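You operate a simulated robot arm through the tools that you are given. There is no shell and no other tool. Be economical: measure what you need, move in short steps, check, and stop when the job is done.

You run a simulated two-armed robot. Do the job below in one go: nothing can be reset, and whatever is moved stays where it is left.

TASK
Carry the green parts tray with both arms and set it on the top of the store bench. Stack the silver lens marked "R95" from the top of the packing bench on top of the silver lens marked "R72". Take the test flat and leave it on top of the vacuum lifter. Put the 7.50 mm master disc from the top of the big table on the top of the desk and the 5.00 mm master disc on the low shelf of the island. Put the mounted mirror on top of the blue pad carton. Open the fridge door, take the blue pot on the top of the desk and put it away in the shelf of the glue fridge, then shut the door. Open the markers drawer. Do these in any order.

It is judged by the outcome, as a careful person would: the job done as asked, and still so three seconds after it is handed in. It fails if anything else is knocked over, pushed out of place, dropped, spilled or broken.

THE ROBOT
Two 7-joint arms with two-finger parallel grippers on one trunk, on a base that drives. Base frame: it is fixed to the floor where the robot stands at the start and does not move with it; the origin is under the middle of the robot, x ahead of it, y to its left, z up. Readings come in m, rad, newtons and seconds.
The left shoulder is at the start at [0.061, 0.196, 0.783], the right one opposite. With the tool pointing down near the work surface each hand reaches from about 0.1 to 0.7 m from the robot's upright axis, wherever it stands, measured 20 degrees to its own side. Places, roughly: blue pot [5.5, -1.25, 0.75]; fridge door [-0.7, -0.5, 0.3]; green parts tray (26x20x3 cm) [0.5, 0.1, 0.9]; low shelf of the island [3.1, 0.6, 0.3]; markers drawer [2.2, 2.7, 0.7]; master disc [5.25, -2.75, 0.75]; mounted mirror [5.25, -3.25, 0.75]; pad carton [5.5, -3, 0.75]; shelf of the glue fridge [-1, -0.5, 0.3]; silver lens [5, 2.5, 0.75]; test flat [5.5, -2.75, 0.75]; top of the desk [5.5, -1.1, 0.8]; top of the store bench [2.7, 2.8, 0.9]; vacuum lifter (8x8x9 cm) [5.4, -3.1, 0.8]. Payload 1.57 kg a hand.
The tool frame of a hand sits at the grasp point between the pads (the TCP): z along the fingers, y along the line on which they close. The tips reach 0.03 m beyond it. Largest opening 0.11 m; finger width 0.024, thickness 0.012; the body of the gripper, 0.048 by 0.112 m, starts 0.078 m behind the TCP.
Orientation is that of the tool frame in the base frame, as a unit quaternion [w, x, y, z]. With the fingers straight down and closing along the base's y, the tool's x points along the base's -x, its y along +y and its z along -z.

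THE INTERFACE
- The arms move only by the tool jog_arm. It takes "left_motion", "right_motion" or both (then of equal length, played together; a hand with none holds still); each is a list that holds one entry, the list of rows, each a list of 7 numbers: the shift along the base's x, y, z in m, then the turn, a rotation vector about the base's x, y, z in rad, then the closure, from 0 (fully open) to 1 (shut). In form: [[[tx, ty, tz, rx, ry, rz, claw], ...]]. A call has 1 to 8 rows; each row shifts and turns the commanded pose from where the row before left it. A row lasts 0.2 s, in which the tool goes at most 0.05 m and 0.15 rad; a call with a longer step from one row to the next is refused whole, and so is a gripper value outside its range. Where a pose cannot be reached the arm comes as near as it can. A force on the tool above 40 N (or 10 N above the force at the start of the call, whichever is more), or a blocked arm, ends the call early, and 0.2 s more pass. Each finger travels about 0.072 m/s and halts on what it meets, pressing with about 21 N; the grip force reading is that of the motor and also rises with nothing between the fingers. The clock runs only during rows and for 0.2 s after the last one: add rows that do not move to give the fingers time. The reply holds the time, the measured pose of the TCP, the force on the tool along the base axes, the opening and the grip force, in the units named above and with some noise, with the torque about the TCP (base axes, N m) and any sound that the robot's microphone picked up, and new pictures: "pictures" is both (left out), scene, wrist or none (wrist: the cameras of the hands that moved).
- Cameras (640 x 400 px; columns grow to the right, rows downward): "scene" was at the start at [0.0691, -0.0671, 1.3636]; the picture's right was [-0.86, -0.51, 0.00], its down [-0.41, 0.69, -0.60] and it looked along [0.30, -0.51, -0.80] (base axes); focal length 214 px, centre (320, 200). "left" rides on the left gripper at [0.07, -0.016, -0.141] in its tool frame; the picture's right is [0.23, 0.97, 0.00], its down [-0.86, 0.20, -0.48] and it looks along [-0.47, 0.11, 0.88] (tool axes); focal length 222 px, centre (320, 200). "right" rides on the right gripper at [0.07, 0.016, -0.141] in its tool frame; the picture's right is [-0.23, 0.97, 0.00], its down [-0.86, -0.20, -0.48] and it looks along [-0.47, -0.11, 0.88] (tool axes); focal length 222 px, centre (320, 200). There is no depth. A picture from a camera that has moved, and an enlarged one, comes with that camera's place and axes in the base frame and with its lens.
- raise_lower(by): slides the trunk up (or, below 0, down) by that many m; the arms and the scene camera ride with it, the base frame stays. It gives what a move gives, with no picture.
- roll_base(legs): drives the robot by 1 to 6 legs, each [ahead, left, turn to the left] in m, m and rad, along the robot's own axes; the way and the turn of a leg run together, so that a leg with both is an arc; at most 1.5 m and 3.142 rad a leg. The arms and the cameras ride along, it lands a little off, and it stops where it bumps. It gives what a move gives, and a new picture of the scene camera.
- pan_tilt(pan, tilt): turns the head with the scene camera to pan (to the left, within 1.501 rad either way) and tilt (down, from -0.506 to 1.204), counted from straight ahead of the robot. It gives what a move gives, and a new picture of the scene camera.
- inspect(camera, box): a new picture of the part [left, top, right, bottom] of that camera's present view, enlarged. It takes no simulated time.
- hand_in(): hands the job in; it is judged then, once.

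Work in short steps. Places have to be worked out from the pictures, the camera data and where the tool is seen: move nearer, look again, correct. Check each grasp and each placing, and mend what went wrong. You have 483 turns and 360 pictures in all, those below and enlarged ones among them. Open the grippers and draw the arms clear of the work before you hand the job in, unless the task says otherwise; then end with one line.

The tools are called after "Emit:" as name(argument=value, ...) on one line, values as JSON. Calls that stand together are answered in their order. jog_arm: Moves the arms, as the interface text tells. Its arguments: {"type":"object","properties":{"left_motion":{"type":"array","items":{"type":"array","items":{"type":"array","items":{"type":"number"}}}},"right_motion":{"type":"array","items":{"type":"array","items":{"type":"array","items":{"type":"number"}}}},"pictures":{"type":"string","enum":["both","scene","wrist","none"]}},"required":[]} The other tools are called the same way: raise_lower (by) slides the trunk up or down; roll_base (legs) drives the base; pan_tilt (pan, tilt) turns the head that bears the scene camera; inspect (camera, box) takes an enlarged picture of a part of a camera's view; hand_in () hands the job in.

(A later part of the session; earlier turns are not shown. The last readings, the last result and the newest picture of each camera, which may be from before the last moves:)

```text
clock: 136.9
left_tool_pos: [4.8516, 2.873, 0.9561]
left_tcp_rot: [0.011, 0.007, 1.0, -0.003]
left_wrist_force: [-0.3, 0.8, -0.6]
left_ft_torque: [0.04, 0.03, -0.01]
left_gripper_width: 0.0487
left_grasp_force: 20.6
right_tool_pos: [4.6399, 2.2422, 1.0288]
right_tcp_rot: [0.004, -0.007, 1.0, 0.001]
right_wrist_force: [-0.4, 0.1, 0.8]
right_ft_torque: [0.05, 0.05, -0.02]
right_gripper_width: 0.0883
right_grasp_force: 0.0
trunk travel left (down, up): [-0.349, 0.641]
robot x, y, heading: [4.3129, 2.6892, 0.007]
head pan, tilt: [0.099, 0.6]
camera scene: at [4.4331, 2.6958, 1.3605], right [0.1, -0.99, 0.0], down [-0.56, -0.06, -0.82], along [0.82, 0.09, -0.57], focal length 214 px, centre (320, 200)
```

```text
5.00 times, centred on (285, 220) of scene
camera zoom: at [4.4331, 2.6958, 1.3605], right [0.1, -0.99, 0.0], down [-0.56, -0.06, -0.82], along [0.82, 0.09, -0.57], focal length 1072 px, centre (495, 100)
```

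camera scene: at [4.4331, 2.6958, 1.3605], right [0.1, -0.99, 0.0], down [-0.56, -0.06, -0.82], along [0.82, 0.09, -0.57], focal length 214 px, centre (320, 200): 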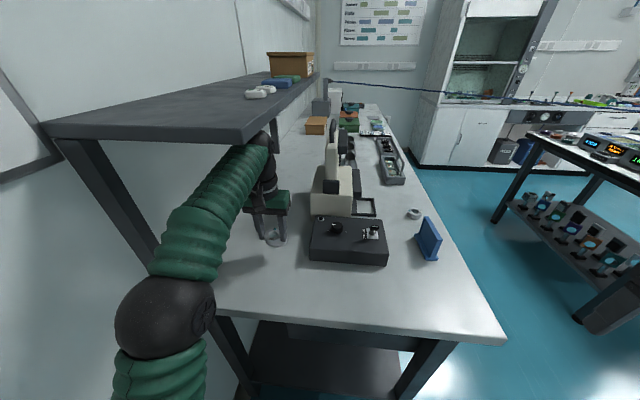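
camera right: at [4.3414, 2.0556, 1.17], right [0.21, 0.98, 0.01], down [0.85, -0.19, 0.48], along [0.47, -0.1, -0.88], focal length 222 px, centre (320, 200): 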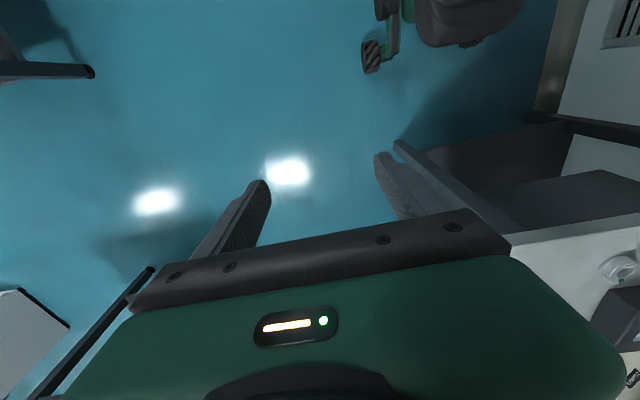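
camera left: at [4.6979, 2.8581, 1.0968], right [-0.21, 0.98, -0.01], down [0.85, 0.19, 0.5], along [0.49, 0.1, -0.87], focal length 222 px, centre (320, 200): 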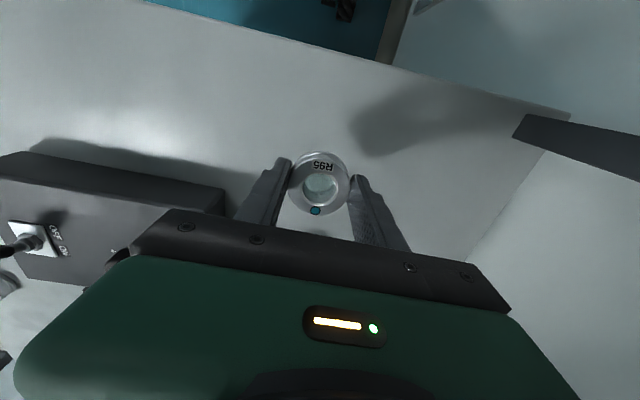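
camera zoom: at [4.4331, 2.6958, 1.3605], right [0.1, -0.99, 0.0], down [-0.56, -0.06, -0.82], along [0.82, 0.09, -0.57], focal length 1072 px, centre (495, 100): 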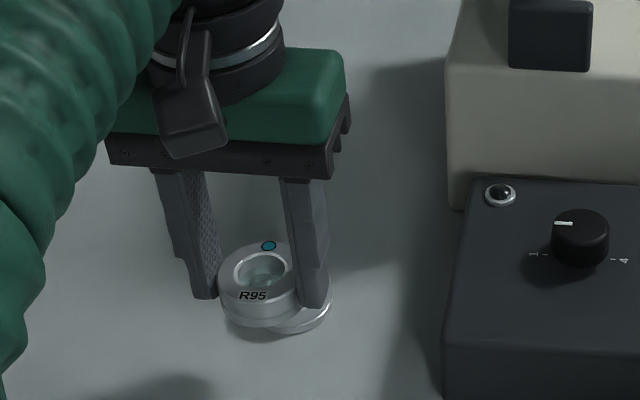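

R72's centre now reads ≈(4.904, 2.873). I move 5 cm forward and recheck alignment from behind.

Emit:
jog_arm(left_motion=[[[0.025, 0, 0, 0, 0, 0, 1], [0.026, 0, 0, 0, 0, 0, 1], [0, 0, -0.015, 0, 0, 0, 1], [0, 0, 0, 0, 0, 0, 1]]], pictures="none")

Emit:
inspect(camera="scene", box=[235, 170, 315, 250])

Emit:
inspect(camera="left", box=[220, 120, 420, 250])

```text
clock: 137.9
left_tool_pos: [4.8935, 2.8728, 0.9408]
left_tcp_rot: [0.012, 0.007, 1.0, -0.003]
left_wrist_force: [-0.1, -0.4, -0.7]
left_ft_torque: [0.03, -0.03, -0.01]
left_gripper_width: 0.0484
left_grasp_force: 21.1
left hand out of reach, approached as far as the arm can: row 2
right_tool_pos: [4.6387, 2.2416, 1.0302]
right_tcp_rot: [0.004, -0.007, 1.0, 0.001]
right_wrist_force: [-0.2, -0.3, -0.6]
right_ft_torque: [-0.03, 0.03, -0.02]
right_gripper_width: 0.088
right_grasp_force: 0.0
trunk travel left (down, up): [-0.349, 0.641]
robot x, y, heading: [4.3107, 2.6894, 0.004]
head pan, tilt: [0.099, 0.6]
```

```text
5.00 times, centred on (275, 210) of scene
camera zoom: at [4.4328, 2.6958, 1.3605], right [0.1, -0.99, 0.0], down [-0.56, -0.06, -0.82], along [0.82, 0.09, -0.57], focal length 1072 px, centre (545, 150)
```

zoom: 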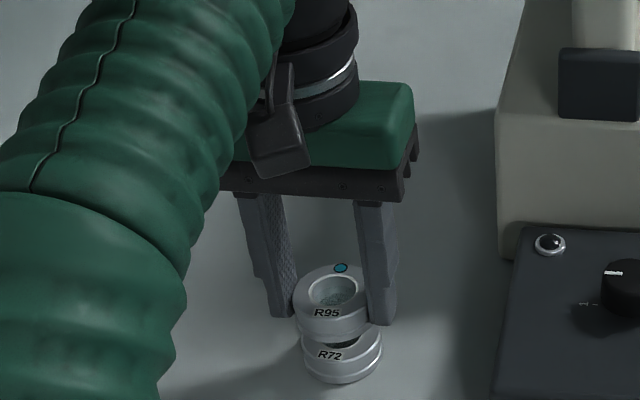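

```text
3.08 times, centred on (320, 185) of left
camera zoom: at [4.8196, 2.8583, 1.0808], right [-0.21, 0.98, -0.01], down [0.85, 0.19, 0.5], along [0.49, 0.1, -0.87], focal length 684 px, centre (320, 246)
```

zoom: 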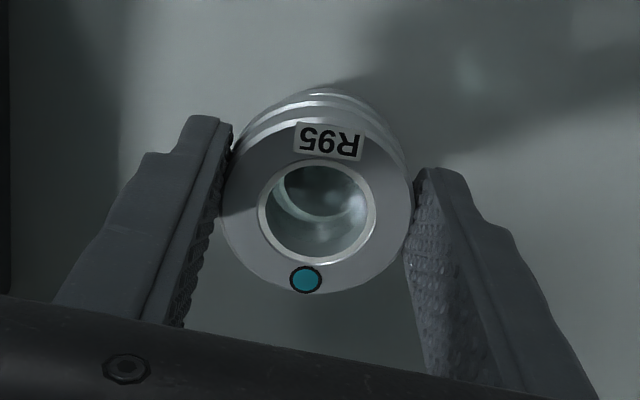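

R72's label is confirmed and y is aligned; x is about 11 mm short because of reach. I nudge the base ahead 12 mm.

Emit:
roll_base(legs=[[0.012, 0, 0]])

Emit:
inspect(camera="scene", box=[255, 210, 305, 250])

```text
clock: 138.7
left_tool_pos: [4.9029, 2.8728, 0.9433]
left_tcp_rot: [0.012, 0.007, 1.0, -0.003]
left_wrist_force: [-0.2, 0.6, -1.3]
left_ft_torque: [-0.03, 0.02, 0.03]
left_gripper_width: 0.0484
left_grasp_force: 21.2
right_tool_pos: [4.6488, 2.2425, 1.0306]
right_tcp_rot: [0.004, -0.006, 1.0, 0.001]
right_wrist_force: [0.2, 0.0, -0.9]
right_ft_torque: [-0.01, 0.02, 0.03]
right_gripper_width: 0.0879
right_grasp_force: 0.1
trunk travel left (down, up): [-0.349, 0.641]
robot x, y, heading: [4.3267, 2.6907, 0.005]
head pan, tilt: [0.099, 0.6]
camera scene: at [4.4422, 2.6959, 1.3608], right [0.1, -0.99, 0.0], down [-0.56, -0.06, -0.82], along [0.82, 0.09, -0.57], focal length 214 px, centre (320, 200)
```

scene: 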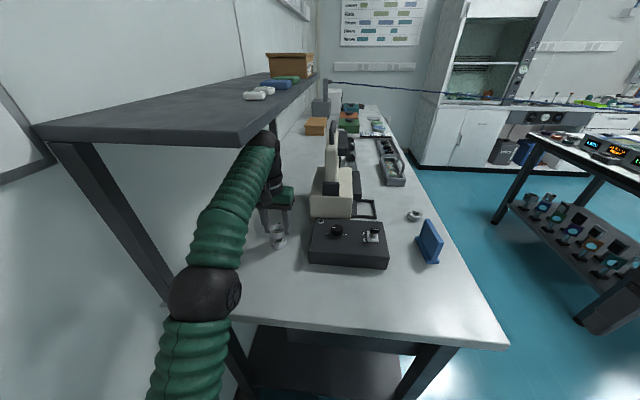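

```text
10.00 times, centred on (280, 230) of scene
camera zoom: at [4.4422, 2.6959, 1.3608], right [0.1, -0.99, 0.0], down [-0.56, -0.06, -0.82], along [0.82, 0.09, -0.57], focal length 2145 px, centre (720, -100)
```

zoom: 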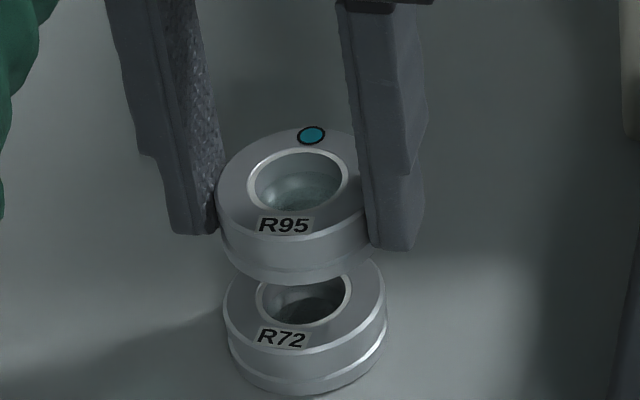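

After projecting the drop, R95 needs ~3 mm more in +y. I shift that and lower to just above R72.

Emit:
jog_arm(left_motion=[[[0, 0.003, -0.006, 0, 0, 0, 1], [0, 0, -0.008, 0, 0, 0, 1], [0, 0, -0.008, 0, 0, 0, 1], [0, 0, 0, 0, 0, 0, 1]]], pictures="none")

Emit:
inspect(camera="scene", box=[255, 210, 305, 250])

```text
clock: 139.7
left_tool_pos: [4.9035, 2.8757, 0.9211]
left_tcp_rot: [0.013, 0.007, 1.0, -0.003]
left_wrist_force: [-1.2, -0.7, 0.1]
left_ft_torque: [-0.01, -0.02, 0.0]
left_gripper_width: 0.0485
left_grasp_force: 21.0
right_tool_pos: [4.6485, 2.2427, 1.0315]
right_tcp_rot: [0.005, -0.006, 1.0, 0.001]
right_wrist_force: [-0.2, 0.0, -0.1]
right_ft_torque: [0.02, 0.0, -0.01]
right_gripper_width: 0.0875
right_grasp_force: 0.1
trunk travel left (down, up): [-0.349, 0.641]
robot x, y, heading: [4.3194, 2.6886, 0.004]
head pan, tilt: [0.099, 0.6]
```

```text
10.00 times, centred on (280, 230) of scene
camera zoom: at [4.4433, 2.6959, 1.3606], right [0.1, -0.99, 0.0], down [-0.56, -0.06, -0.82], along [0.82, 0.09, -0.57], focal length 2145 px, centre (720, -100)
```

zoom: 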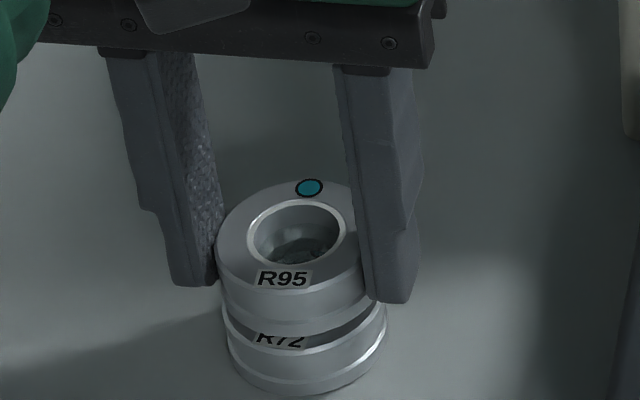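

Nearly concentric. I lower slowly until R95 rests on R72.

Emit:
jog_arm(left_motion=[[[0, -0.0015, -0.003, 0, 0, 0, 1], [0, 0, -0.003, 0, 0, 0, 1], [0, 0, -0.002, 0, 0, 0, 1], [0, 0, 0, 0, 0, 0, 1]]], pictures="none")

Emit:
inspect(camera="scene", box=[255, 210, 305, 250])

```text
clock: 140.7
left_tool_pos: [4.9019, 2.8753, 0.9132]
left_tcp_rot: [0.012, 0.007, 1.0, -0.004]
left_wrist_force: [0.9, 0.7, 4.7]
left_ft_torque: [0.13, 0.03, -0.03]
left_gripper_width: 0.0485
left_grasp_force: 21.0
right_tool_pos: [4.6482, 2.2424, 1.0301]
right_tcp_rot: [0.005, -0.006, 1.0, 0.0]
right_wrist_force: [-1.2, 0.0, 0.4]
right_ft_torque: [-0.03, 0.01, 0.02]
right_gripper_width: 0.0881
right_grasp_force: 0.1
trunk travel left (down, up): [-0.349, 0.641]
robot x, y, heading: [4.3242, 2.6871, 0.01]
head pan, tilt: [0.099, 0.6]
```

```text
10.00 times, centred on (280, 230) of scene
camera zoom: at [4.4427, 2.6956, 1.3608], right [0.1, -0.99, 0.0], down [-0.56, -0.06, -0.82], along [0.82, 0.09, -0.57], focal length 2145 px, centre (720, -100)
```

zoom: 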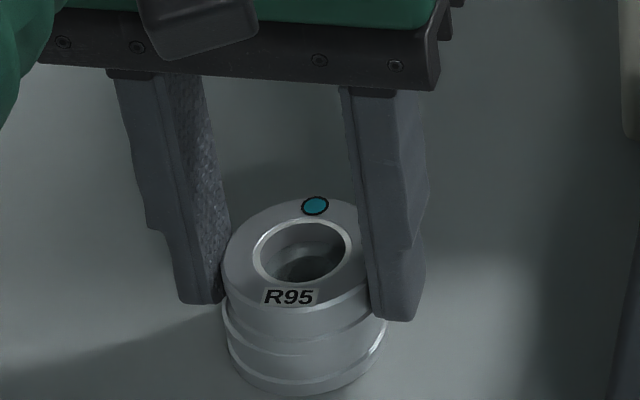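

Contact (≈5 N) and well aligned. I open gently and rise.

Emit:
jog_arm(left_motion=[[[0, 0, 0, 0, 0, 0, 0.5], [0, 0, 0, 0, 0, 0, 0.4], [0, 0, 0, 0, 0, 0, 0.3], [0, 0, 0, 0, 0, 0, 0.3], [0, 0, 0.015, 0, 0, 0, 0.3], [0, 0, 0.02, 0, 0, 0, 0.3]]], pictures="none")

Emit:
inspect(camera="scene", box=[255, 210, 305, 250])

```text
clock: 142.1
left_tool_pos: [4.9044, 2.8757, 0.9495]
left_tcp_rot: [0.013, 0.008, 1.0, -0.003]
left_wrist_force: [-0.5, -0.7, -0.8]
left_ft_torque: [0.02, -0.02, 0.02]
left_gripper_width: 0.0768
left_grasp_force: 0.0
right_tool_pos: [4.649, 2.2423, 1.0305]
right_tcp_rot: [0.004, -0.007, 1.0, 0.001]
right_wrist_force: [0.8, 0.1, 0.8]
right_ft_torque: [0.0, 0.02, 0.0]
right_gripper_width: 0.0879
right_grasp_force: 0.0
trunk travel left (down, up): [-0.349, 0.641]
robot x, y, heading: [4.3242, 2.6872, 0.005]
head pan, tilt: [0.099, 0.6]
```

```text
10.00 times, centred on (280, 230) of scene
camera zoom: at [4.4434, 2.6959, 1.3606], right [0.1, -0.99, 0.0], down [-0.56, -0.06, -0.82], along [0.82, 0.09, -0.57], focal length 2145 px, centre (720, -100)
```

zoom: 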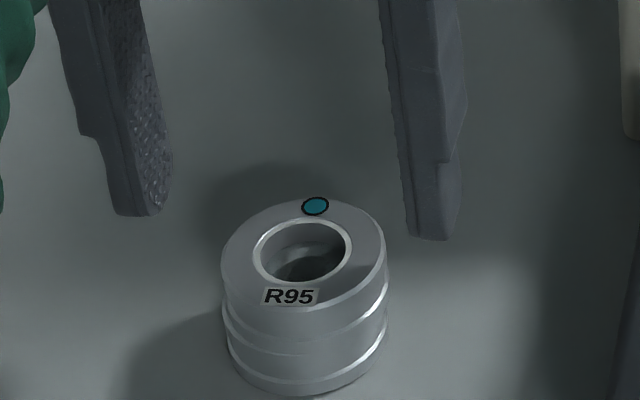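

R95 sits squarely on R72. I back straight out and move to the aisle, then look south for the route to the big table.

Emit:
roll_base(legs=[[-0.3, 0, 0], [0, -1.0, 0]])

Emit:
pan_tilt(pan=-1.2, tilt=0.35)

```text
clock: 148.9
left_tool_pos: [4.6058, 1.8755, 0.9484]
left_tcp_rot: [0.013, 0.006, 1.0, -0.004]
left_wrist_force: [-0.1, 1.0, -0.7]
left_ft_torque: [-0.04, -0.02, 0.01]
left_gripper_width: 0.0773
left_grasp_force: 0.1
right_tool_pos: [4.3541, 1.2423, 1.0315]
right_tcp_rot: [0.005, -0.009, 1.0, 0.0]
right_wrist_force: [0.1, 0.4, -0.3]
right_ft_torque: [-0.01, 0.03, 0.05]
right_gripper_width: 0.0879
right_grasp_force: 0.0
trunk travel left (down, up): [-0.349, 0.641]
robot x, y, heading: [4.0286, 1.6863, 0.009]
head pan, tilt: [0.099, 0.6]
camera scene: at [4.1473, 1.6954, 1.3606], right [0.11, -0.99, 0.0], down [-0.56, -0.06, -0.82], along [0.82, 0.09, -0.57], focal length 214 px, centre (320, 200)
```

scene: 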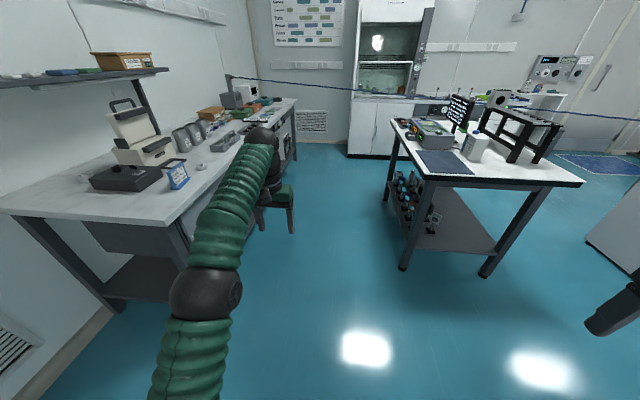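

```text
clock: 150.4
left_tool_pos: [4.6066, 1.8738, 0.9501]
left_tcp_rot: [0.013, 0.006, 1.0, -0.003]
left_wrist_force: [-0.8, 0.7, -0.4]
left_ft_torque: [-0.03, 0.0, 0.02]
left_gripper_width: 0.0771
left_grasp_force: 0.0
right_tool_pos: [4.3529, 1.2408, 1.0303]
right_tcp_rot: [0.005, -0.01, 1.0, 0.001]
right_wrist_force: [0.4, -0.1, -0.7]
right_ft_torque: [-0.01, -0.03, 0.0]
right_gripper_width: 0.0881
right_grasp_force: 0.0
trunk travel left (down, up): [-0.349, 0.641]
robot x, y, heading: [4.0283, 1.6877, 0.008]
head pan, tilt: [-1.201, 0.351]
camera scene: at [4.0939, 1.5976, 1.3835], right [-0.93, -0.37, 0.0], down [-0.13, 0.32, -0.94], along [0.35, -0.87, -0.35], focal length 214 px, centre (320, 200)
```

scene: 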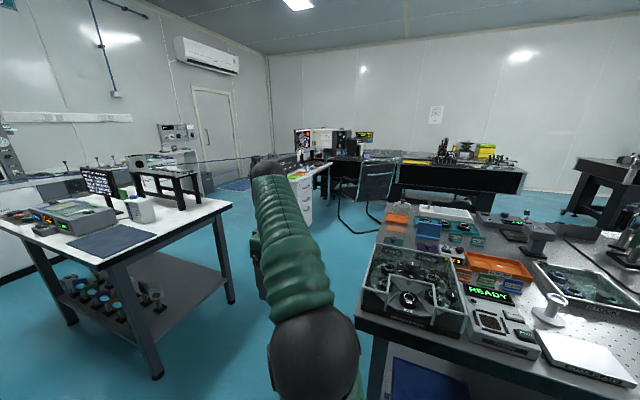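

The gap between the island end (x≈4.17) and small table (x≈5.15) is about 1 m. I tuck both arms in, then drive to x≈4.66, turn to face −y, and go through.

Emit:
jog_arm(left_motion=[[[-0.03, 0, 0.03, 0, 0, 0, 0.3], [-0.03, 0, 0.03, 0, 0, 0, 0.3], [-0.03, 0, 0.03, 0, 0, 0, 0.3], [-0.03, 0, 0.0, 0, 0, 0, 0.3], [-0.03, 0, 0.0, 0, 0, 0, 0.3], [0, 0, 0, 0, 0, 0, 0.3]]], right_motion=[[[0.02, 0.04, 0, 0, 0, 0, 0.3], [0.02, 0.04, 0, 0, 0, 0, 0.3], [0.02, 0.04, 0, 0, 0, 0, 0.3], [0.02, 0.04, 0, 0, 0, 0, 0.3], [0.02, 0.04, 0, 0, 0, 0, 0.3], [0.02, 0.04, 0, 0, 0, 0, 0.3]]], pictures="none")

Emit:
roll_base(legs=[[0.64, 0, 0], [0, 0, -1.575]])

Emit:
pan_tilt(pan=0.0, tilt=0.3)

```text
clock: 151.8
left_tool_pos: [4.4581, 1.8769, 1.038]
left_tcp_rot: [0.012, 0.004, 1.0, -0.004]
left_wrist_force: [0.9, 0.0, -0.1]
left_ft_torque: [-0.02, 0.02, 0.0]
left_gripper_width: 0.0773
left_grasp_force: 0.0
right_tool_pos: [4.4757, 1.4824, 1.0304]
right_tcp_rot: [0.004, -0.008, 1.0, 0.0]
right_wrist_force: [0.5, 0.4, 0.1]
right_ft_torque: [-0.05, -0.01, 0.02]
right_gripper_width: 0.0771
right_grasp_force: 0.0
trunk travel left (down, up): [-0.349, 0.641]
robot x, y, heading: [4.0253, 1.6842, 0.004]
head pan, tilt: [-1.201, 0.351]
```

```text
clock: 159.2
left_tool_pos: [4.8552, 1.2629, 1.039]
left_tcp_rot: [0.007, 0.714, 0.7, -0.012]
left_wrist_force: [-0.5, 0.1, 0.0]
left_ft_torque: [0.0, -0.04, -0.02]
left_gripper_width: 0.077
left_grasp_force: 0.1
right_tool_pos: [4.4612, 1.2486, 1.0322]
right_tcp_rot: [0.005, 0.704, 0.71, -0.003]
right_wrist_force: [0.8, 0.2, -0.8]
right_ft_torque: [0.0, 0.01, 0.02]
right_gripper_width: 0.0771
right_grasp_force: 0.0
trunk travel left (down, up): [-0.349, 0.641]
robot x, y, heading: [4.6679, 1.6952, -1.567]
head pan, tilt: [-1.201, 0.351]
camera scene: at [4.5806, 1.6251, 1.3836], right [-0.36, 0.93, 0.0], down [0.32, 0.13, -0.94], along [-0.87, -0.34, -0.34], focal length 214 px, centre (320, 200)
```

scene: 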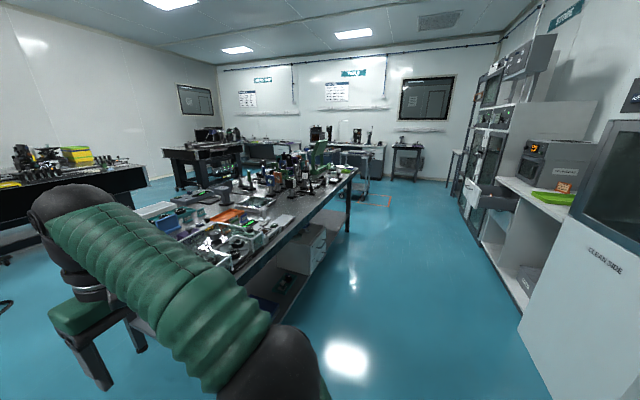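

```text
clock: 160.6
left_tool_pos: [4.8549, 1.2641, 1.0398]
left_tcp_rot: [0.008, 0.713, 0.701, -0.012]
left_wrist_force: [0.2, -0.4, 0.4]
left_ft_torque: [0.02, 0.0, 0.02]
left_gripper_width: 0.0771
left_grasp_force: 0.0
right_tool_pos: [4.4605, 1.2486, 1.0315]
right_tcp_rot: [0.005, 0.703, 0.711, -0.003]
right_wrist_force: [0.1, -0.4, 0.4]
right_ft_torque: [0.02, -0.02, -0.04]
right_gripper_width: 0.0773
right_grasp_force: 0.2
trunk travel left (down, up): [-0.349, 0.641]
robot x, y, heading: [4.6661, 1.69, -1.566]
head pan, tilt: [0.0, 0.3]
camera scene: at [4.6674, 1.5656, 1.3882], right [-1.0, 0.0, 0.0], down [0.0, 0.3, -0.95], along [0.0, -0.95, -0.3], focal length 214 px, centre (320, 200)
```

scene: 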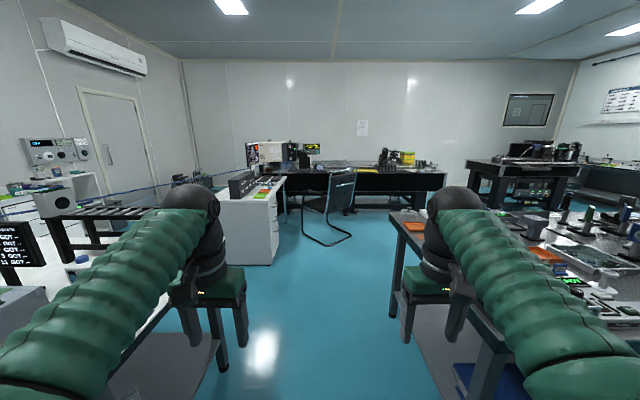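

The corridor is clear; I drive ahead to y≈0.3 and look again.

Emit:
roll_base(legs=[[1.4, 0, 0]])

Emit:
pan_tilt(pan=0.25, tilt=0.35)

```text
clock: 167.6
left_tool_pos: [4.8662, -0.1419, 1.0401]
left_tcp_rot: [0.007, 0.711, 0.703, -0.012]
left_wrist_force: [0.3, -0.5, -0.5]
left_ft_torque: [0.0, 0.01, -0.01]
left_gripper_width: 0.077
left_grasp_force: 0.2
right_tool_pos: [4.4706, -0.1598, 1.0314]
right_tcp_rot: [0.004, 0.701, 0.713, -0.002]
right_wrist_force: [0.0, 1.1, -0.1]
right_ft_torque: [0.02, 0.02, -0.01]
right_gripper_width: 0.0769
right_grasp_force: 0.0
trunk travel left (down, up): [-0.349, 0.641]
robot x, y, heading: [4.6783, 0.2859, -1.561]
head pan, tilt: [0.0, 0.3]
camera scene: at [4.676, 0.1586, 1.3881], right [-1.0, -0.01, 0.0], down [0.0, 0.3, -0.95], along [0.01, -0.95, -0.3], focal length 214 px, centre (320, 200)
```

scene: 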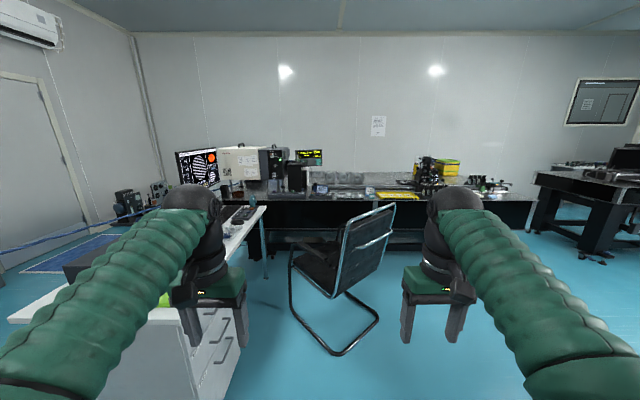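

```text
clock: 168.4
left_tool_pos: [4.8659, -0.1406, 1.0377]
left_tcp_rot: [0.007, 0.71, 0.704, -0.012]
left_wrist_force: [-0.1, 0.2, 0.0]
left_ft_torque: [0.0, -0.05, 0.02]
left_gripper_width: 0.077
left_grasp_force: 0.1
right_tool_pos: [4.4712, -0.1582, 1.0311]
right_tcp_rot: [0.005, 0.701, 0.713, -0.004]
right_wrist_force: [0.1, -0.2, 0.2]
right_ft_torque: [0.0, -0.03, -0.02]
right_gripper_width: 0.077
right_grasp_force: 0.0
trunk travel left (down, up): [-0.349, 0.641]
robot x, y, heading: [4.6769, 0.2876, -1.564]
head pan, tilt: [0.25, 0.351]
camera scene: at [4.6989, 0.1623, 1.3835], right [-0.97, -0.25, 0.0], down [-0.09, 0.33, -0.94], along [0.24, -0.91, -0.34], focal length 214 px, centre (320, 200)
```

scene: 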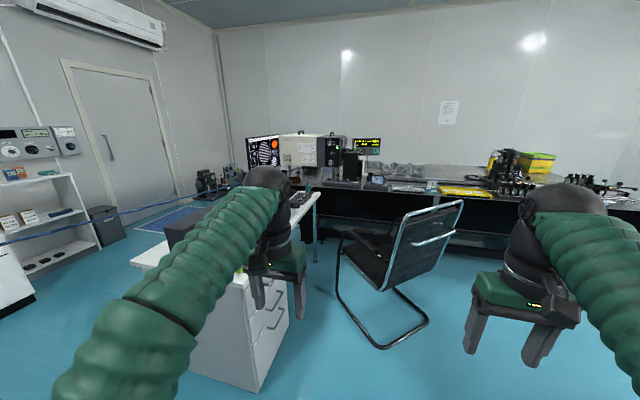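

The desk runs along y at x≈5.2–5.8 with a chair on its west side, and a blue line crosses behind it. I enlarge to understand that line and the space east of the desk.

Emit:
inspect(camera="scene", box=[0, 130, 330, 330])

Emit:
pan_tilt(pan=1.0, tilt=0.3)

```text
1.94 times, centred on (165, 230) of scene
camera zoom: at [4.6989, 0.1623, 1.3835], right [-0.97, -0.25, 0.0], down [-0.09, 0.33, -0.94], along [0.24, -0.91, -0.34], focal length 416 px, centre (621, 142)
```

zoom: 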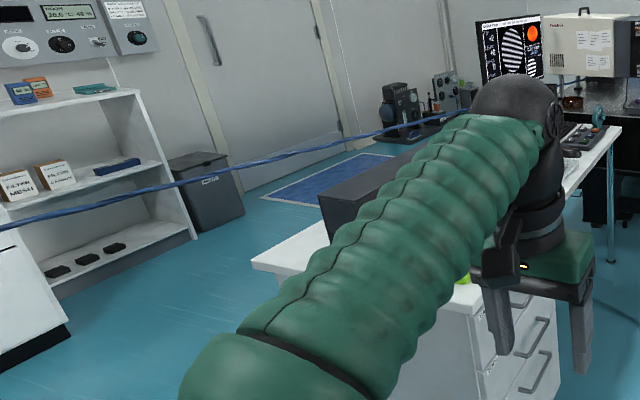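

```text
clock: 169.5
left_tool_pos: [4.8654, -0.1418, 1.0407]
left_tcp_rot: [0.008, 0.711, 0.703, -0.012]
left_wrist_force: [0.2, 0.5, 0.4]
left_ft_torque: [-0.01, -0.02, 0.03]
left_gripper_width: 0.077
left_grasp_force: 0.1
right_tool_pos: [4.4696, -0.1591, 1.0326]
right_tcp_rot: [0.005, 0.701, 0.713, -0.003]
right_wrist_force: [0.3, -0.7, 0.2]
right_ft_torque: [-0.01, 0.0, -0.01]
right_gripper_width: 0.0768
right_grasp_force: 0.1
trunk travel left (down, up): [-0.349, 0.641]
robot x, y, heading: [4.6768, 0.2847, -1.562]
head pan, tilt: [1.0, 0.3]
camera scene: at [4.7542, 0.2024, 1.3882], right [-0.53, -0.85, 0.0], down [-0.25, 0.16, -0.95], along [0.81, -0.51, -0.3], focal length 214 px, centre (320, 200)
```

scene: 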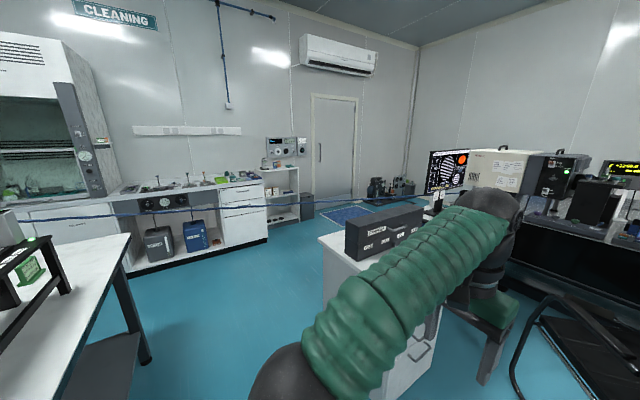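

The east side is roped off by a hanging line, so I'll use the gap between desk and big table (y≈−2), going round the chair on its west side.

Emit:
roll_base(legs=[[0.6, 0, 0], [0, -0.68, 0], [1.0, 0, 0]])

Emit:
pan_tilt(pan=0.5, tilt=0.4)

```text
clock: 178.9
left_tool_pos: [4.2134, -1.2957, 1.037]
left_tcp_rot: [0.003, 0.71, 0.704, -0.014]
left_wrist_force: [1.4, -2.2, -0.7]
left_ft_torque: [0.08, 0.08, -0.02]
left_gripper_width: 0.0771
left_grasp_force: 0.0
right_tool_pos: [3.8162, -1.3127, 1.0332]
right_tcp_rot: [-0.001, 0.701, 0.713, -0.007]
right_wrist_force: [0.7, -1.3, -0.4]
right_ft_torque: [0.09, 0.09, 0.01]
right_gripper_width: 0.0772
right_grasp_force: 0.1
trunk travel left (down, up): [-0.349, 0.641]
robot x, y, heading: [4.0117, -0.8648, -1.564]
head pan, tilt: [1.0, 0.3]
stopped in leg 3: the robot was blocked; the commanded pose is now the measured one
camera scene: at [4.0997, -0.9555, 1.3872], right [-0.53, -0.85, 0.0], down [-0.26, 0.17, -0.95], along [0.81, -0.51, -0.31], focal length 214 px, centre (320, 200)
```

scene: 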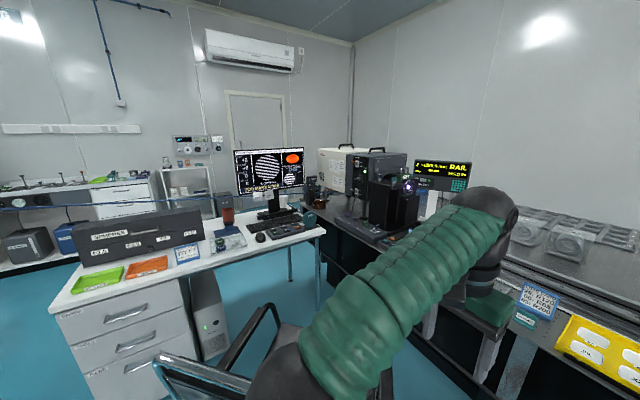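

```text
clock: 179.8
left_tool_pos: [4.2046, -1.2903, 1.0409]
left_tcp_rot: [0.009, 0.711, 0.703, -0.014]
left_wrist_force: [-0.8, 0.0, -0.6]
left_ft_torque: [-0.01, -0.03, 0.03]
left_gripper_width: 0.0772
left_grasp_force: 0.1
right_tool_pos: [3.8075, -1.3081, 1.0341]
right_tcp_rot: [0.005, 0.702, 0.712, -0.005]
right_wrist_force: [-0.2, -1.2, 0.5]
right_ft_torque: [-0.01, 0.01, 0.02]
right_gripper_width: 0.0769
right_grasp_force: 0.0
trunk travel left (down, up): [-0.349, 0.641]
robot x, y, heading: [4.0117, -0.8661, -1.562]
head pan, tilt: [0.499, 0.4]
camera scene: at [4.0541, -0.9805, 1.3789], right [-0.87, -0.49, 0.0], down [-0.19, 0.34, -0.92], along [0.45, -0.8, -0.39], focal length 214 px, centre (320, 200)
```

scene: 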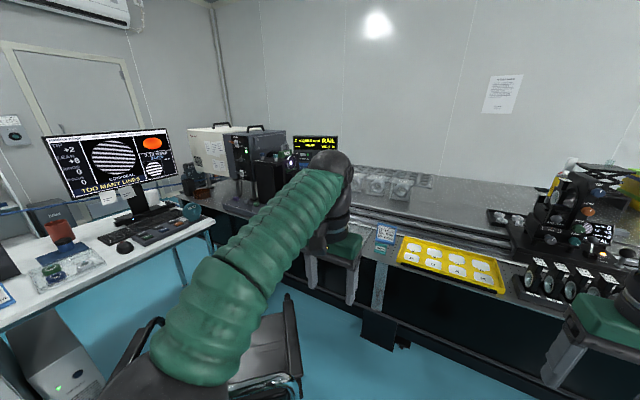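

I was stopped, probably by the chair. The big table adjoins the desk. I enlarge the region where the targets should be, behind my left arm.

Emit:
inspect(camera="scene", box=[180, 110, 460, 285])

Emit:
pan_tilt(pan=0.6, tilt=1.0)

```text
2.29 times, centred on (320, 198) of scene
camera zoom: at [4.0541, -0.9805, 1.3789], right [-0.87, -0.49, 0.0], down [-0.19, 0.34, -0.92], along [0.45, -0.8, -0.39], focal length 490 px, centre (320, 206)
```

zoom: 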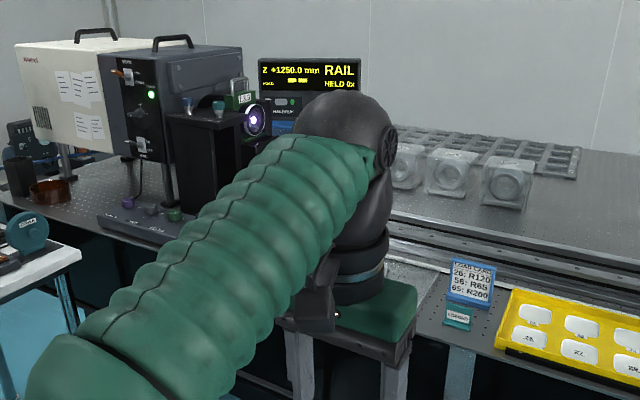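

```text
clock: 180.8
left_tool_pos: [4.2051, -1.2898, 1.0417]
left_tcp_rot: [0.009, 0.71, 0.704, -0.014]
left_wrist_force: [0.0, 0.5, 1.1]
left_ft_torque: [0.02, -0.01, 0.01]
left_gripper_width: 0.0769
left_grasp_force: 0.0
right_tool_pos: [3.8096, -1.3079, 1.0345]
right_tcp_rot: [0.006, 0.701, 0.713, -0.006]
right_wrist_force: [-0.4, 0.2, -0.6]
right_ft_torque: [0.0, 0.02, -0.02]
right_gripper_width: 0.0768
right_grasp_force: 0.2
trunk travel left (down, up): [-0.349, 0.641]
robot x, y, heading: [4.0128, -0.8671, -1.568]
head pan, tilt: [0.6, 1.0]
camera scene: at [4.0512, -0.956, 1.3288], right [-0.82, -0.57, 0.0], down [-0.48, 0.69, -0.54], along [0.31, -0.44, -0.84], focal length 214 px, centre (320, 200)
```

scene: 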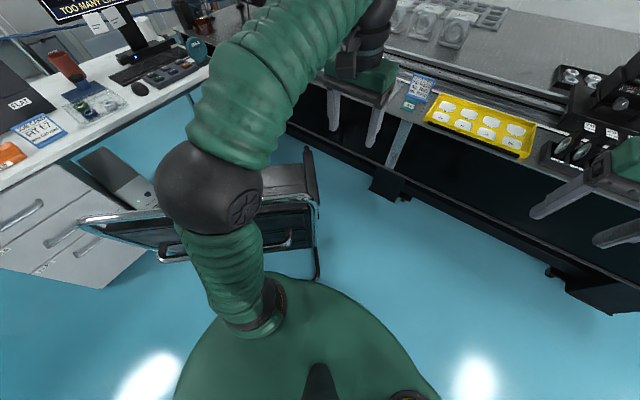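

The chair is right by my base, so I back away from it, then turn slightly to look between the arms at the table's far-left part.

Emit:
roll_base(legs=[[-0.3, 0, 0], [0, 0, 0.5]])

Emit:
raise_lower(by=0.3)

Emit:
pan_tilt(pan=0.0, tilt=0.35)

```text
clock: 184.3
left_tool_pos: [4.3827, -0.8452, 1.0409]
left_tcp_rot: [0.012, 0.514, 0.857, -0.012]
left_wrist_force: [0.3, 0.9, -0.4]
left_ft_torque: [0.01, -0.01, -0.04]
left_gripper_width: 0.0771
left_grasp_force: 0.0
right_tool_pos: [4.044, -1.0501, 1.0349]
right_tcp_rot: [0.007, 0.503, 0.864, -0.005]
right_wrist_force: [0.5, 0.3, -0.6]
right_ft_torque: [-0.01, 0.01, -0.03]
right_gripper_width: 0.077
right_grasp_force: 0.0
trunk travel left (down, up): [-0.349, 0.641]
robot x, y, heading: [4.0097, -0.5701, -1.06]
head pan, tilt: [0.6, 1.0]
camera scene: at [4.0858, -0.6247, 1.3287], right [-0.45, -0.9, 0.0], down [-0.75, 0.38, -0.54], along [0.48, -0.24, -0.84], focal length 214 px, centre (320, 200)
```

scene: 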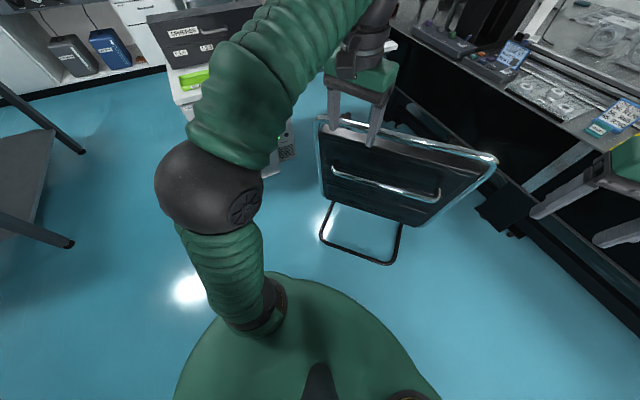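

```text
clock: 187.3
left_tool_pos: [4.3821, -0.844, 1.3413]
left_tcp_rot: [0.012, 0.514, 0.857, -0.013]
left_wrist_force: [1.0, -0.4, 0.6]
left_ft_torque: [-0.02, -0.01, 0.03]
left_gripper_width: 0.0768
left_grasp_force: 0.0
right_tool_pos: [4.044, -1.0488, 1.3347]
right_tcp_rot: [0.007, 0.503, 0.864, -0.005]
right_wrist_force: [-0.4, 0.6, 0.1]
right_ft_torque: [0.03, 0.0, -0.03]
right_gripper_width: 0.0769
right_grasp_force: 0.0
trunk travel left (down, up): [-0.649, 0.341]
robot x, y, heading: [4.0077, -0.564, -1.064]
head pan, tilt: [0.6, 1.0]
```

```text
clock: 188.3
left_tool_pos: [4.3829, -0.8424, 1.3422]
left_tcp_rot: [0.012, 0.514, 0.858, -0.013]
left_wrist_force: [0.3, -0.9, -0.2]
left_ft_torque: [0.03, -0.01, 0.01]
left_gripper_width: 0.077
left_grasp_force: 0.1
right_tool_pos: [4.0431, -1.0474, 1.3346]
right_tcp_rot: [0.007, 0.503, 0.864, -0.005]
right_wrist_force: [-0.7, -0.6, 0.0]
right_ft_torque: [0.01, 0.03, 0.01]
right_gripper_width: 0.077
right_grasp_force: 0.0
trunk travel left (down, up): [-0.649, 0.341]
robot x, y, heading: [4.0097, -0.5605, -1.068]
head pan, tilt: [0.0, 0.351]
camera scene: at [4.0695, -0.6752, 1.6834], right [-0.87, -0.49, 0.0], down [-0.17, 0.3, -0.94], along [0.46, -0.82, -0.35], focal length 214 px, centre (320, 200)
```

scene: 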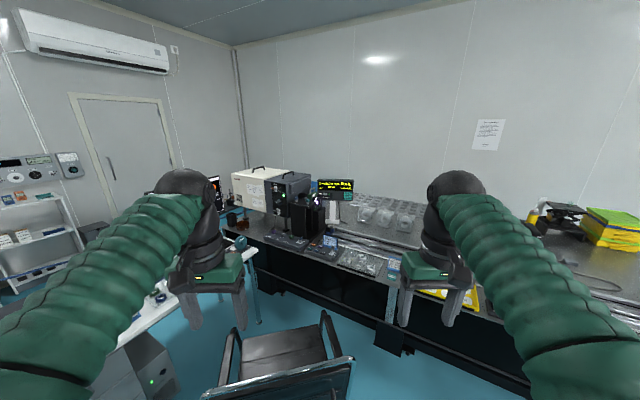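

I enlarge the table between my hands to find the disc, mirror, carton, lifter and flat.

Emit:
inspect(camera="scene", box=[220, 150, 440, 290])

```text
2.86 times, centred on (330, 220) of scene
camera zoom: at [4.0695, -0.6752, 1.6834], right [-0.87, -0.49, 0.0], down [-0.17, 0.3, -0.94], along [0.46, -0.82, -0.35], focal length 613 px, centre (291, 143)
```

zoom: 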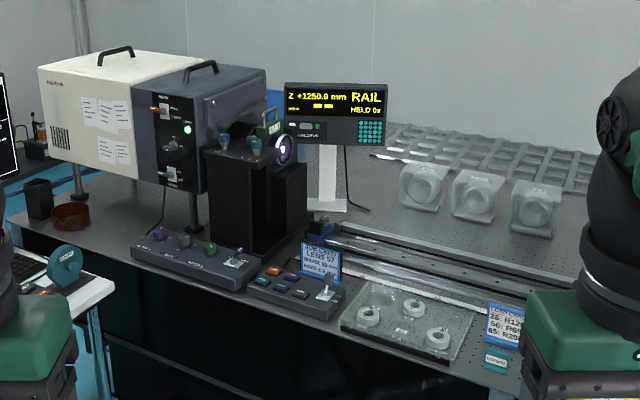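

These targets aren't on this part; a blue patch shows behind the instruments at the back. I'll view from the desk's north-east, driving round in clear floor with the arms high.

Emit:
roll_base(legs=[[0, 0, -0.505], [-0.2, 0, 0], [0, 0.67, 0], [-0.42, 0, 0], [0, 0.95, 0]])

```text
clock: 201.4
left_tool_pos: [5.8096, -0.3694, 1.3421]
left_tcp_rot: [0.01, 0.717, 0.697, -0.015]
left_wrist_force: [0.0, 0.2, -0.2]
left_ft_torque: [-0.01, -0.02, 0.03]
left_gripper_width: 0.0769
left_grasp_force: 0.1
right_tool_pos: [5.4132, -0.3804, 1.3345]
right_tcp_rot: [0.006, 0.707, 0.707, -0.007]
right_wrist_force: [0.1, -0.1, -0.7]
right_ft_torque: [0.06, 0.0, 0.0]
right_gripper_width: 0.0769
right_grasp_force: 0.2
trunk travel left (down, up): [-0.649, 0.341]
robot x, y, heading: [5.6261, 0.0604, -1.583]
head pan, tilt: [0.0, 0.351]
camera scene: at [5.6208, -0.0694, 1.6834], right [-1.0, 0.01, 0.0], down [0.01, 0.35, -0.94], along [-0.01, -0.94, -0.35], focal length 214 px, centre (320, 200)
```

scene: 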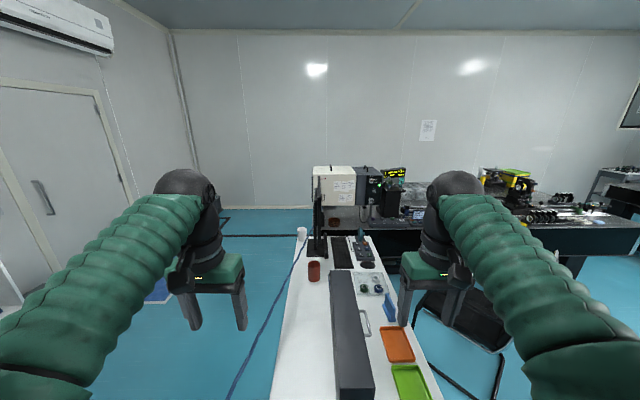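

I enlarge the far left end of the table and the desk.

Emit:
inspect(camera="scene", box=[210, 150, 430, 290])

Emit:
inspect(camera="scene", box=[260, 220, 440, 400])

```text
2.86 times, centred on (320, 220) of scene
camera zoom: at [5.6208, -0.0694, 1.6834], right [-1.0, 0.01, 0.0], down [0.01, 0.35, -0.94], along [-0.01, -0.94, -0.35], focal length 613 px, centre (320, 143)
```

zoom: 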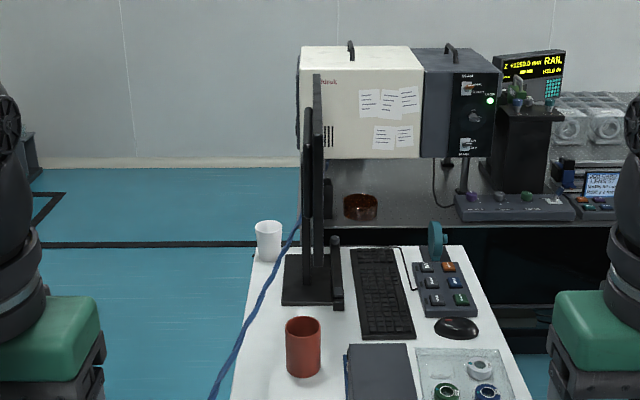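

```text
2.22 times, centred on (350, 310) of scene
camera zoom: at [5.6208, -0.0694, 1.6834], right [-1.0, 0.01, 0.0], down [0.01, 0.35, -0.94], along [-0.01, -0.94, -0.35], focal length 477 px, centre (253, -44)
```

zoom: 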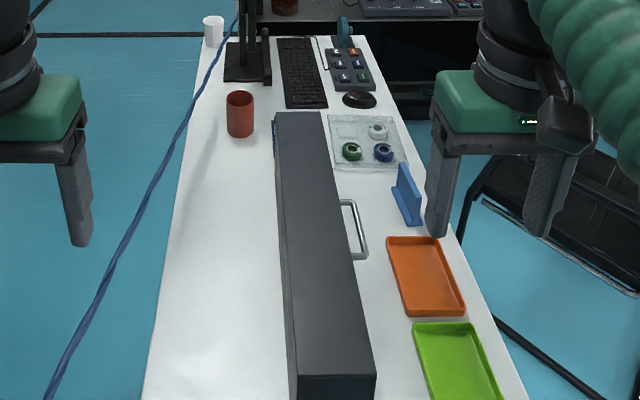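

A blue carton shows behind the interferometer at about (5.47, −3.0), so the targets are at the table's back-left. The rope closes the east side from here; I'll go west and look down the gap between the two optical tables for a way round behind.

Emit:
roll_base(legs=[[0, -0.95, 0], [0.42, 0, 0], [0.1, -1.2, 0], [0, -1.15, 0.012]])

```text
clock: 219.7
left_tool_pos: [2.5104, -0.8653, 1.3417]
left_tcp_rot: [0.009, 0.708, 0.706, -0.017]
left_wrist_force: [-0.2, -0.2, -1.0]
left_ft_torque: [0.05, 0.04, 0.0]
left_gripper_width: 0.077
left_grasp_force: 0.1
right_tool_pos: [2.1149, -0.885, 1.3354]
right_tcp_rot: [0.005, 0.699, 0.715, -0.008]
right_wrist_force: [0.0, 0.0, -0.2]
right_ft_torque: [0.01, 0.02, 0.01]
right_gripper_width: 0.077
right_grasp_force: 0.1
trunk travel left (down, up): [-0.649, 0.341]
robot x, y, heading: [2.3131, -0.4439, -1.553]
head pan, tilt: [0.0, 0.351]
camera scene: at [2.316, -0.5705, 1.6834], right [-1.0, -0.01, 0.0], down [-0.01, 0.35, -0.94], along [0.01, -0.94, -0.35], focal length 214 px, centre (320, 200)
```

scene: 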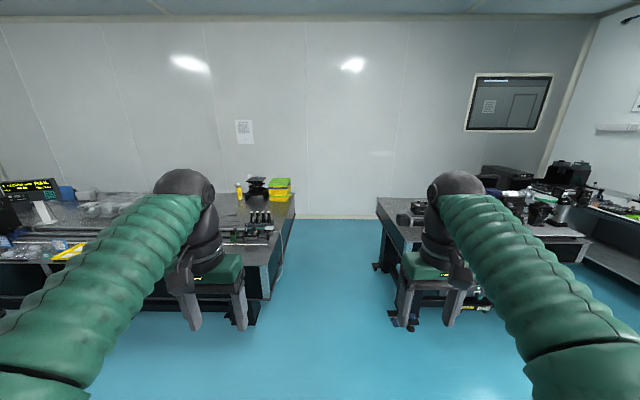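

There's a clear gap to the back wall (y≈−4.2) and about 1.1 m behind the table. I drive down it.

Emit:
roll_base(legs=[[1.5, 0, -0.015], [1.4, 0, 0]])

Emit:
pan_tilt(pan=1.4, tilt=0.35)

```text
clock: 233.7
left_tool_pos: [2.5029, -3.7632, 1.3419]
left_tcp_rot: [0.009, 0.716, 0.698, -0.016]
left_wrist_force: [-0.3, -0.6, 0.1]
left_ft_torque: [-0.02, 0.05, 0.01]
left_gripper_width: 0.0769
left_grasp_force: 0.0
right_tool_pos: [2.1064, -3.7761, 1.3362]
right_tcp_rot: [0.006, 0.707, 0.708, -0.007]
right_wrist_force: [-0.2, -0.3, 0.1]
right_ft_torque: [-0.02, 0.04, 0.02]
right_gripper_width: 0.0771
right_grasp_force: 0.2
trunk travel left (down, up): [-0.649, 0.341]
robot x, y, heading: [2.3154, -3.3432, -1.579]
head pan, tilt: [0.0, 0.351]
camera scene: at [2.3135, -3.4665, 1.6835], right [-1.0, 0.01, 0.0], down [0.0, 0.34, -0.94], along [-0.01, -0.94, -0.34], focal length 214 px, centre (320, 200)
```

scene: 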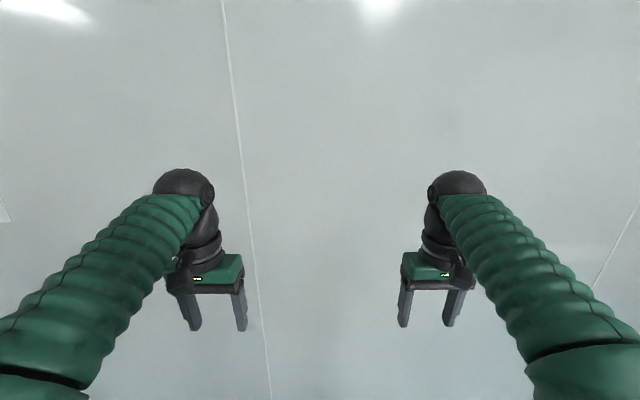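

```text
clock: 235.2
left_tool_pos: [2.5018, -3.7645, 1.3425]
left_tcp_rot: [0.009, 0.716, 0.698, -0.016]
left_wrist_force: [0.7, -0.3, 1.1]
left_ft_torque: [0.01, 0.0, 0.02]
left_gripper_width: 0.0768
left_grasp_force: 0.1
right_tool_pos: [2.1072, -3.776, 1.3357]
right_tcp_rot: [0.006, 0.707, 0.707, -0.007]
right_wrist_force: [-0.4, -0.3, -0.4]
right_ft_torque: [0.0, 0.0, 0.0]
right_gripper_width: 0.0768
right_grasp_force: 0.0
trunk travel left (down, up): [-0.649, 0.341]
robot x, y, heading: [2.3123, -3.3389, -1.572]
head pan, tilt: [1.4, 0.351]
camera scene: at [2.4058, -3.3906, 1.6836], right [-0.18, -0.98, 0.0], down [-0.34, 0.06, -0.94], along [0.92, -0.17, -0.34], focal length 214 px, centre (320, 200)
```

scene: 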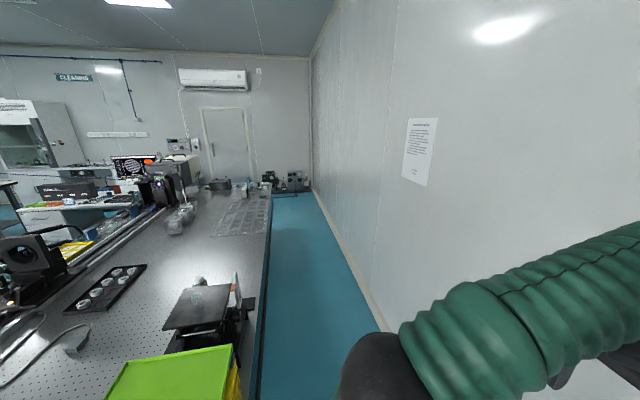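

Behind the table is a ~0.9 m aisle (table edge y≈−3.27, wall −4.19). I enlarge the far end to spot the items.

Emit:
inspect(camera="scene", box=[90, 140, 330, 260])

```text
2.67 times, centred on (210, 200) of scene
camera zoom: at [2.4058, -3.3906, 1.6836], right [-0.18, -0.98, 0.0], down [-0.34, 0.06, -0.94], along [0.92, -0.17, -0.34], focal length 572 px, centre (613, 200)
```

zoom: 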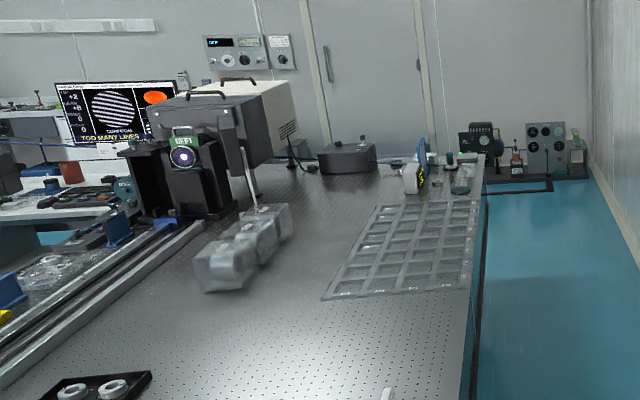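

The items cluster at the table's far back corner. I turn to face +x, shift right into the aisle centre, and drive along it.

Emit:
roll_base(legs=[[0, 0, 1.572], [0, -0.37, 0], [1.3, 0, 0]])

Emit:
pan_tilt(pan=0.15, tilt=0.45)

```text
clock: 247.6
left_tool_pos: [4.0387, -3.4961, 1.343]
left_tcp_rot: [0.018, 0.0, 1.0, -0.005]
left_wrist_force: [-0.3, 0.7, 0.0]
left_ft_torque: [0.01, 0.0, -0.01]
left_gripper_width: 0.077
left_grasp_force: 0.0
right_tool_pos: [4.0598, -3.8913, 1.3363]
right_tcp_rot: [0.009, -0.014, 1.0, -0.001]
right_wrist_force: [0.3, 0.0, 1.4]
right_ft_torque: [0.02, 0.0, -0.03]
right_gripper_width: 0.0773
right_grasp_force: 0.1
trunk travel left (down, up): [-0.649, 0.341]
robot x, y, heading: [3.6228, -3.6929, 0.018]
head pan, tilt: [1.4, 0.351]
camera scene: at [3.6649, -3.6028, 1.6836], right [0.99, -0.15, 0.0], down [-0.05, -0.34, -0.94], along [0.14, 0.93, -0.34], focal length 214 px, centre (320, 200)
```

scene: 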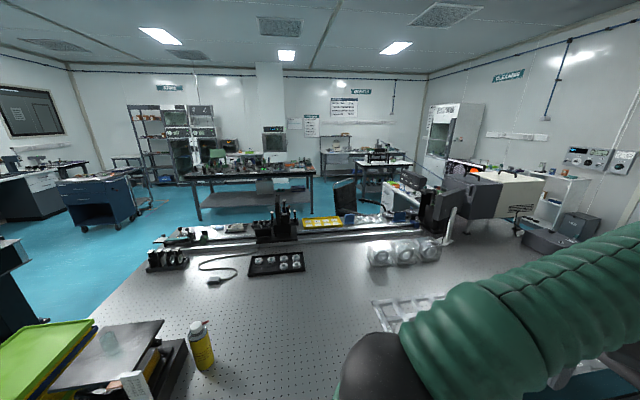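

```text
clock: 249.0
left_tool_pos: [4.0391, -3.4968, 1.3434]
left_tcp_rot: [0.019, -0.001, 1.0, -0.005]
left_wrist_force: [-0.4, -0.2, -0.8]
left_ft_torque: [0.0, -0.02, 0.0]
left_gripper_width: 0.077
left_grasp_force: 0.1
right_tool_pos: [4.0581, -3.891, 1.3364]
right_tcp_rot: [0.009, -0.014, 1.0, -0.001]
right_wrist_force: [-0.2, 0.1, 0.7]
right_ft_torque: [0.0, -0.01, 0.03]
right_gripper_width: 0.077
right_grasp_force: 0.0
trunk travel left (down, up): [-0.649, 0.341]
robot x, y, heading: [3.6179, -3.6943, 0.018]
head pan, tilt: [0.15, 0.45]
camera scene: at [3.7423, -3.6792, 1.6742], right [0.17, -0.99, 0.0], down [-0.43, -0.07, -0.9], along [0.89, 0.15, -0.44], focal length 214 px, centre (320, 200)
```

scene: 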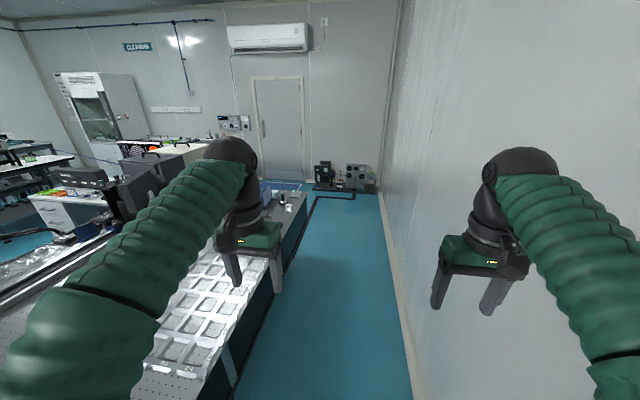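

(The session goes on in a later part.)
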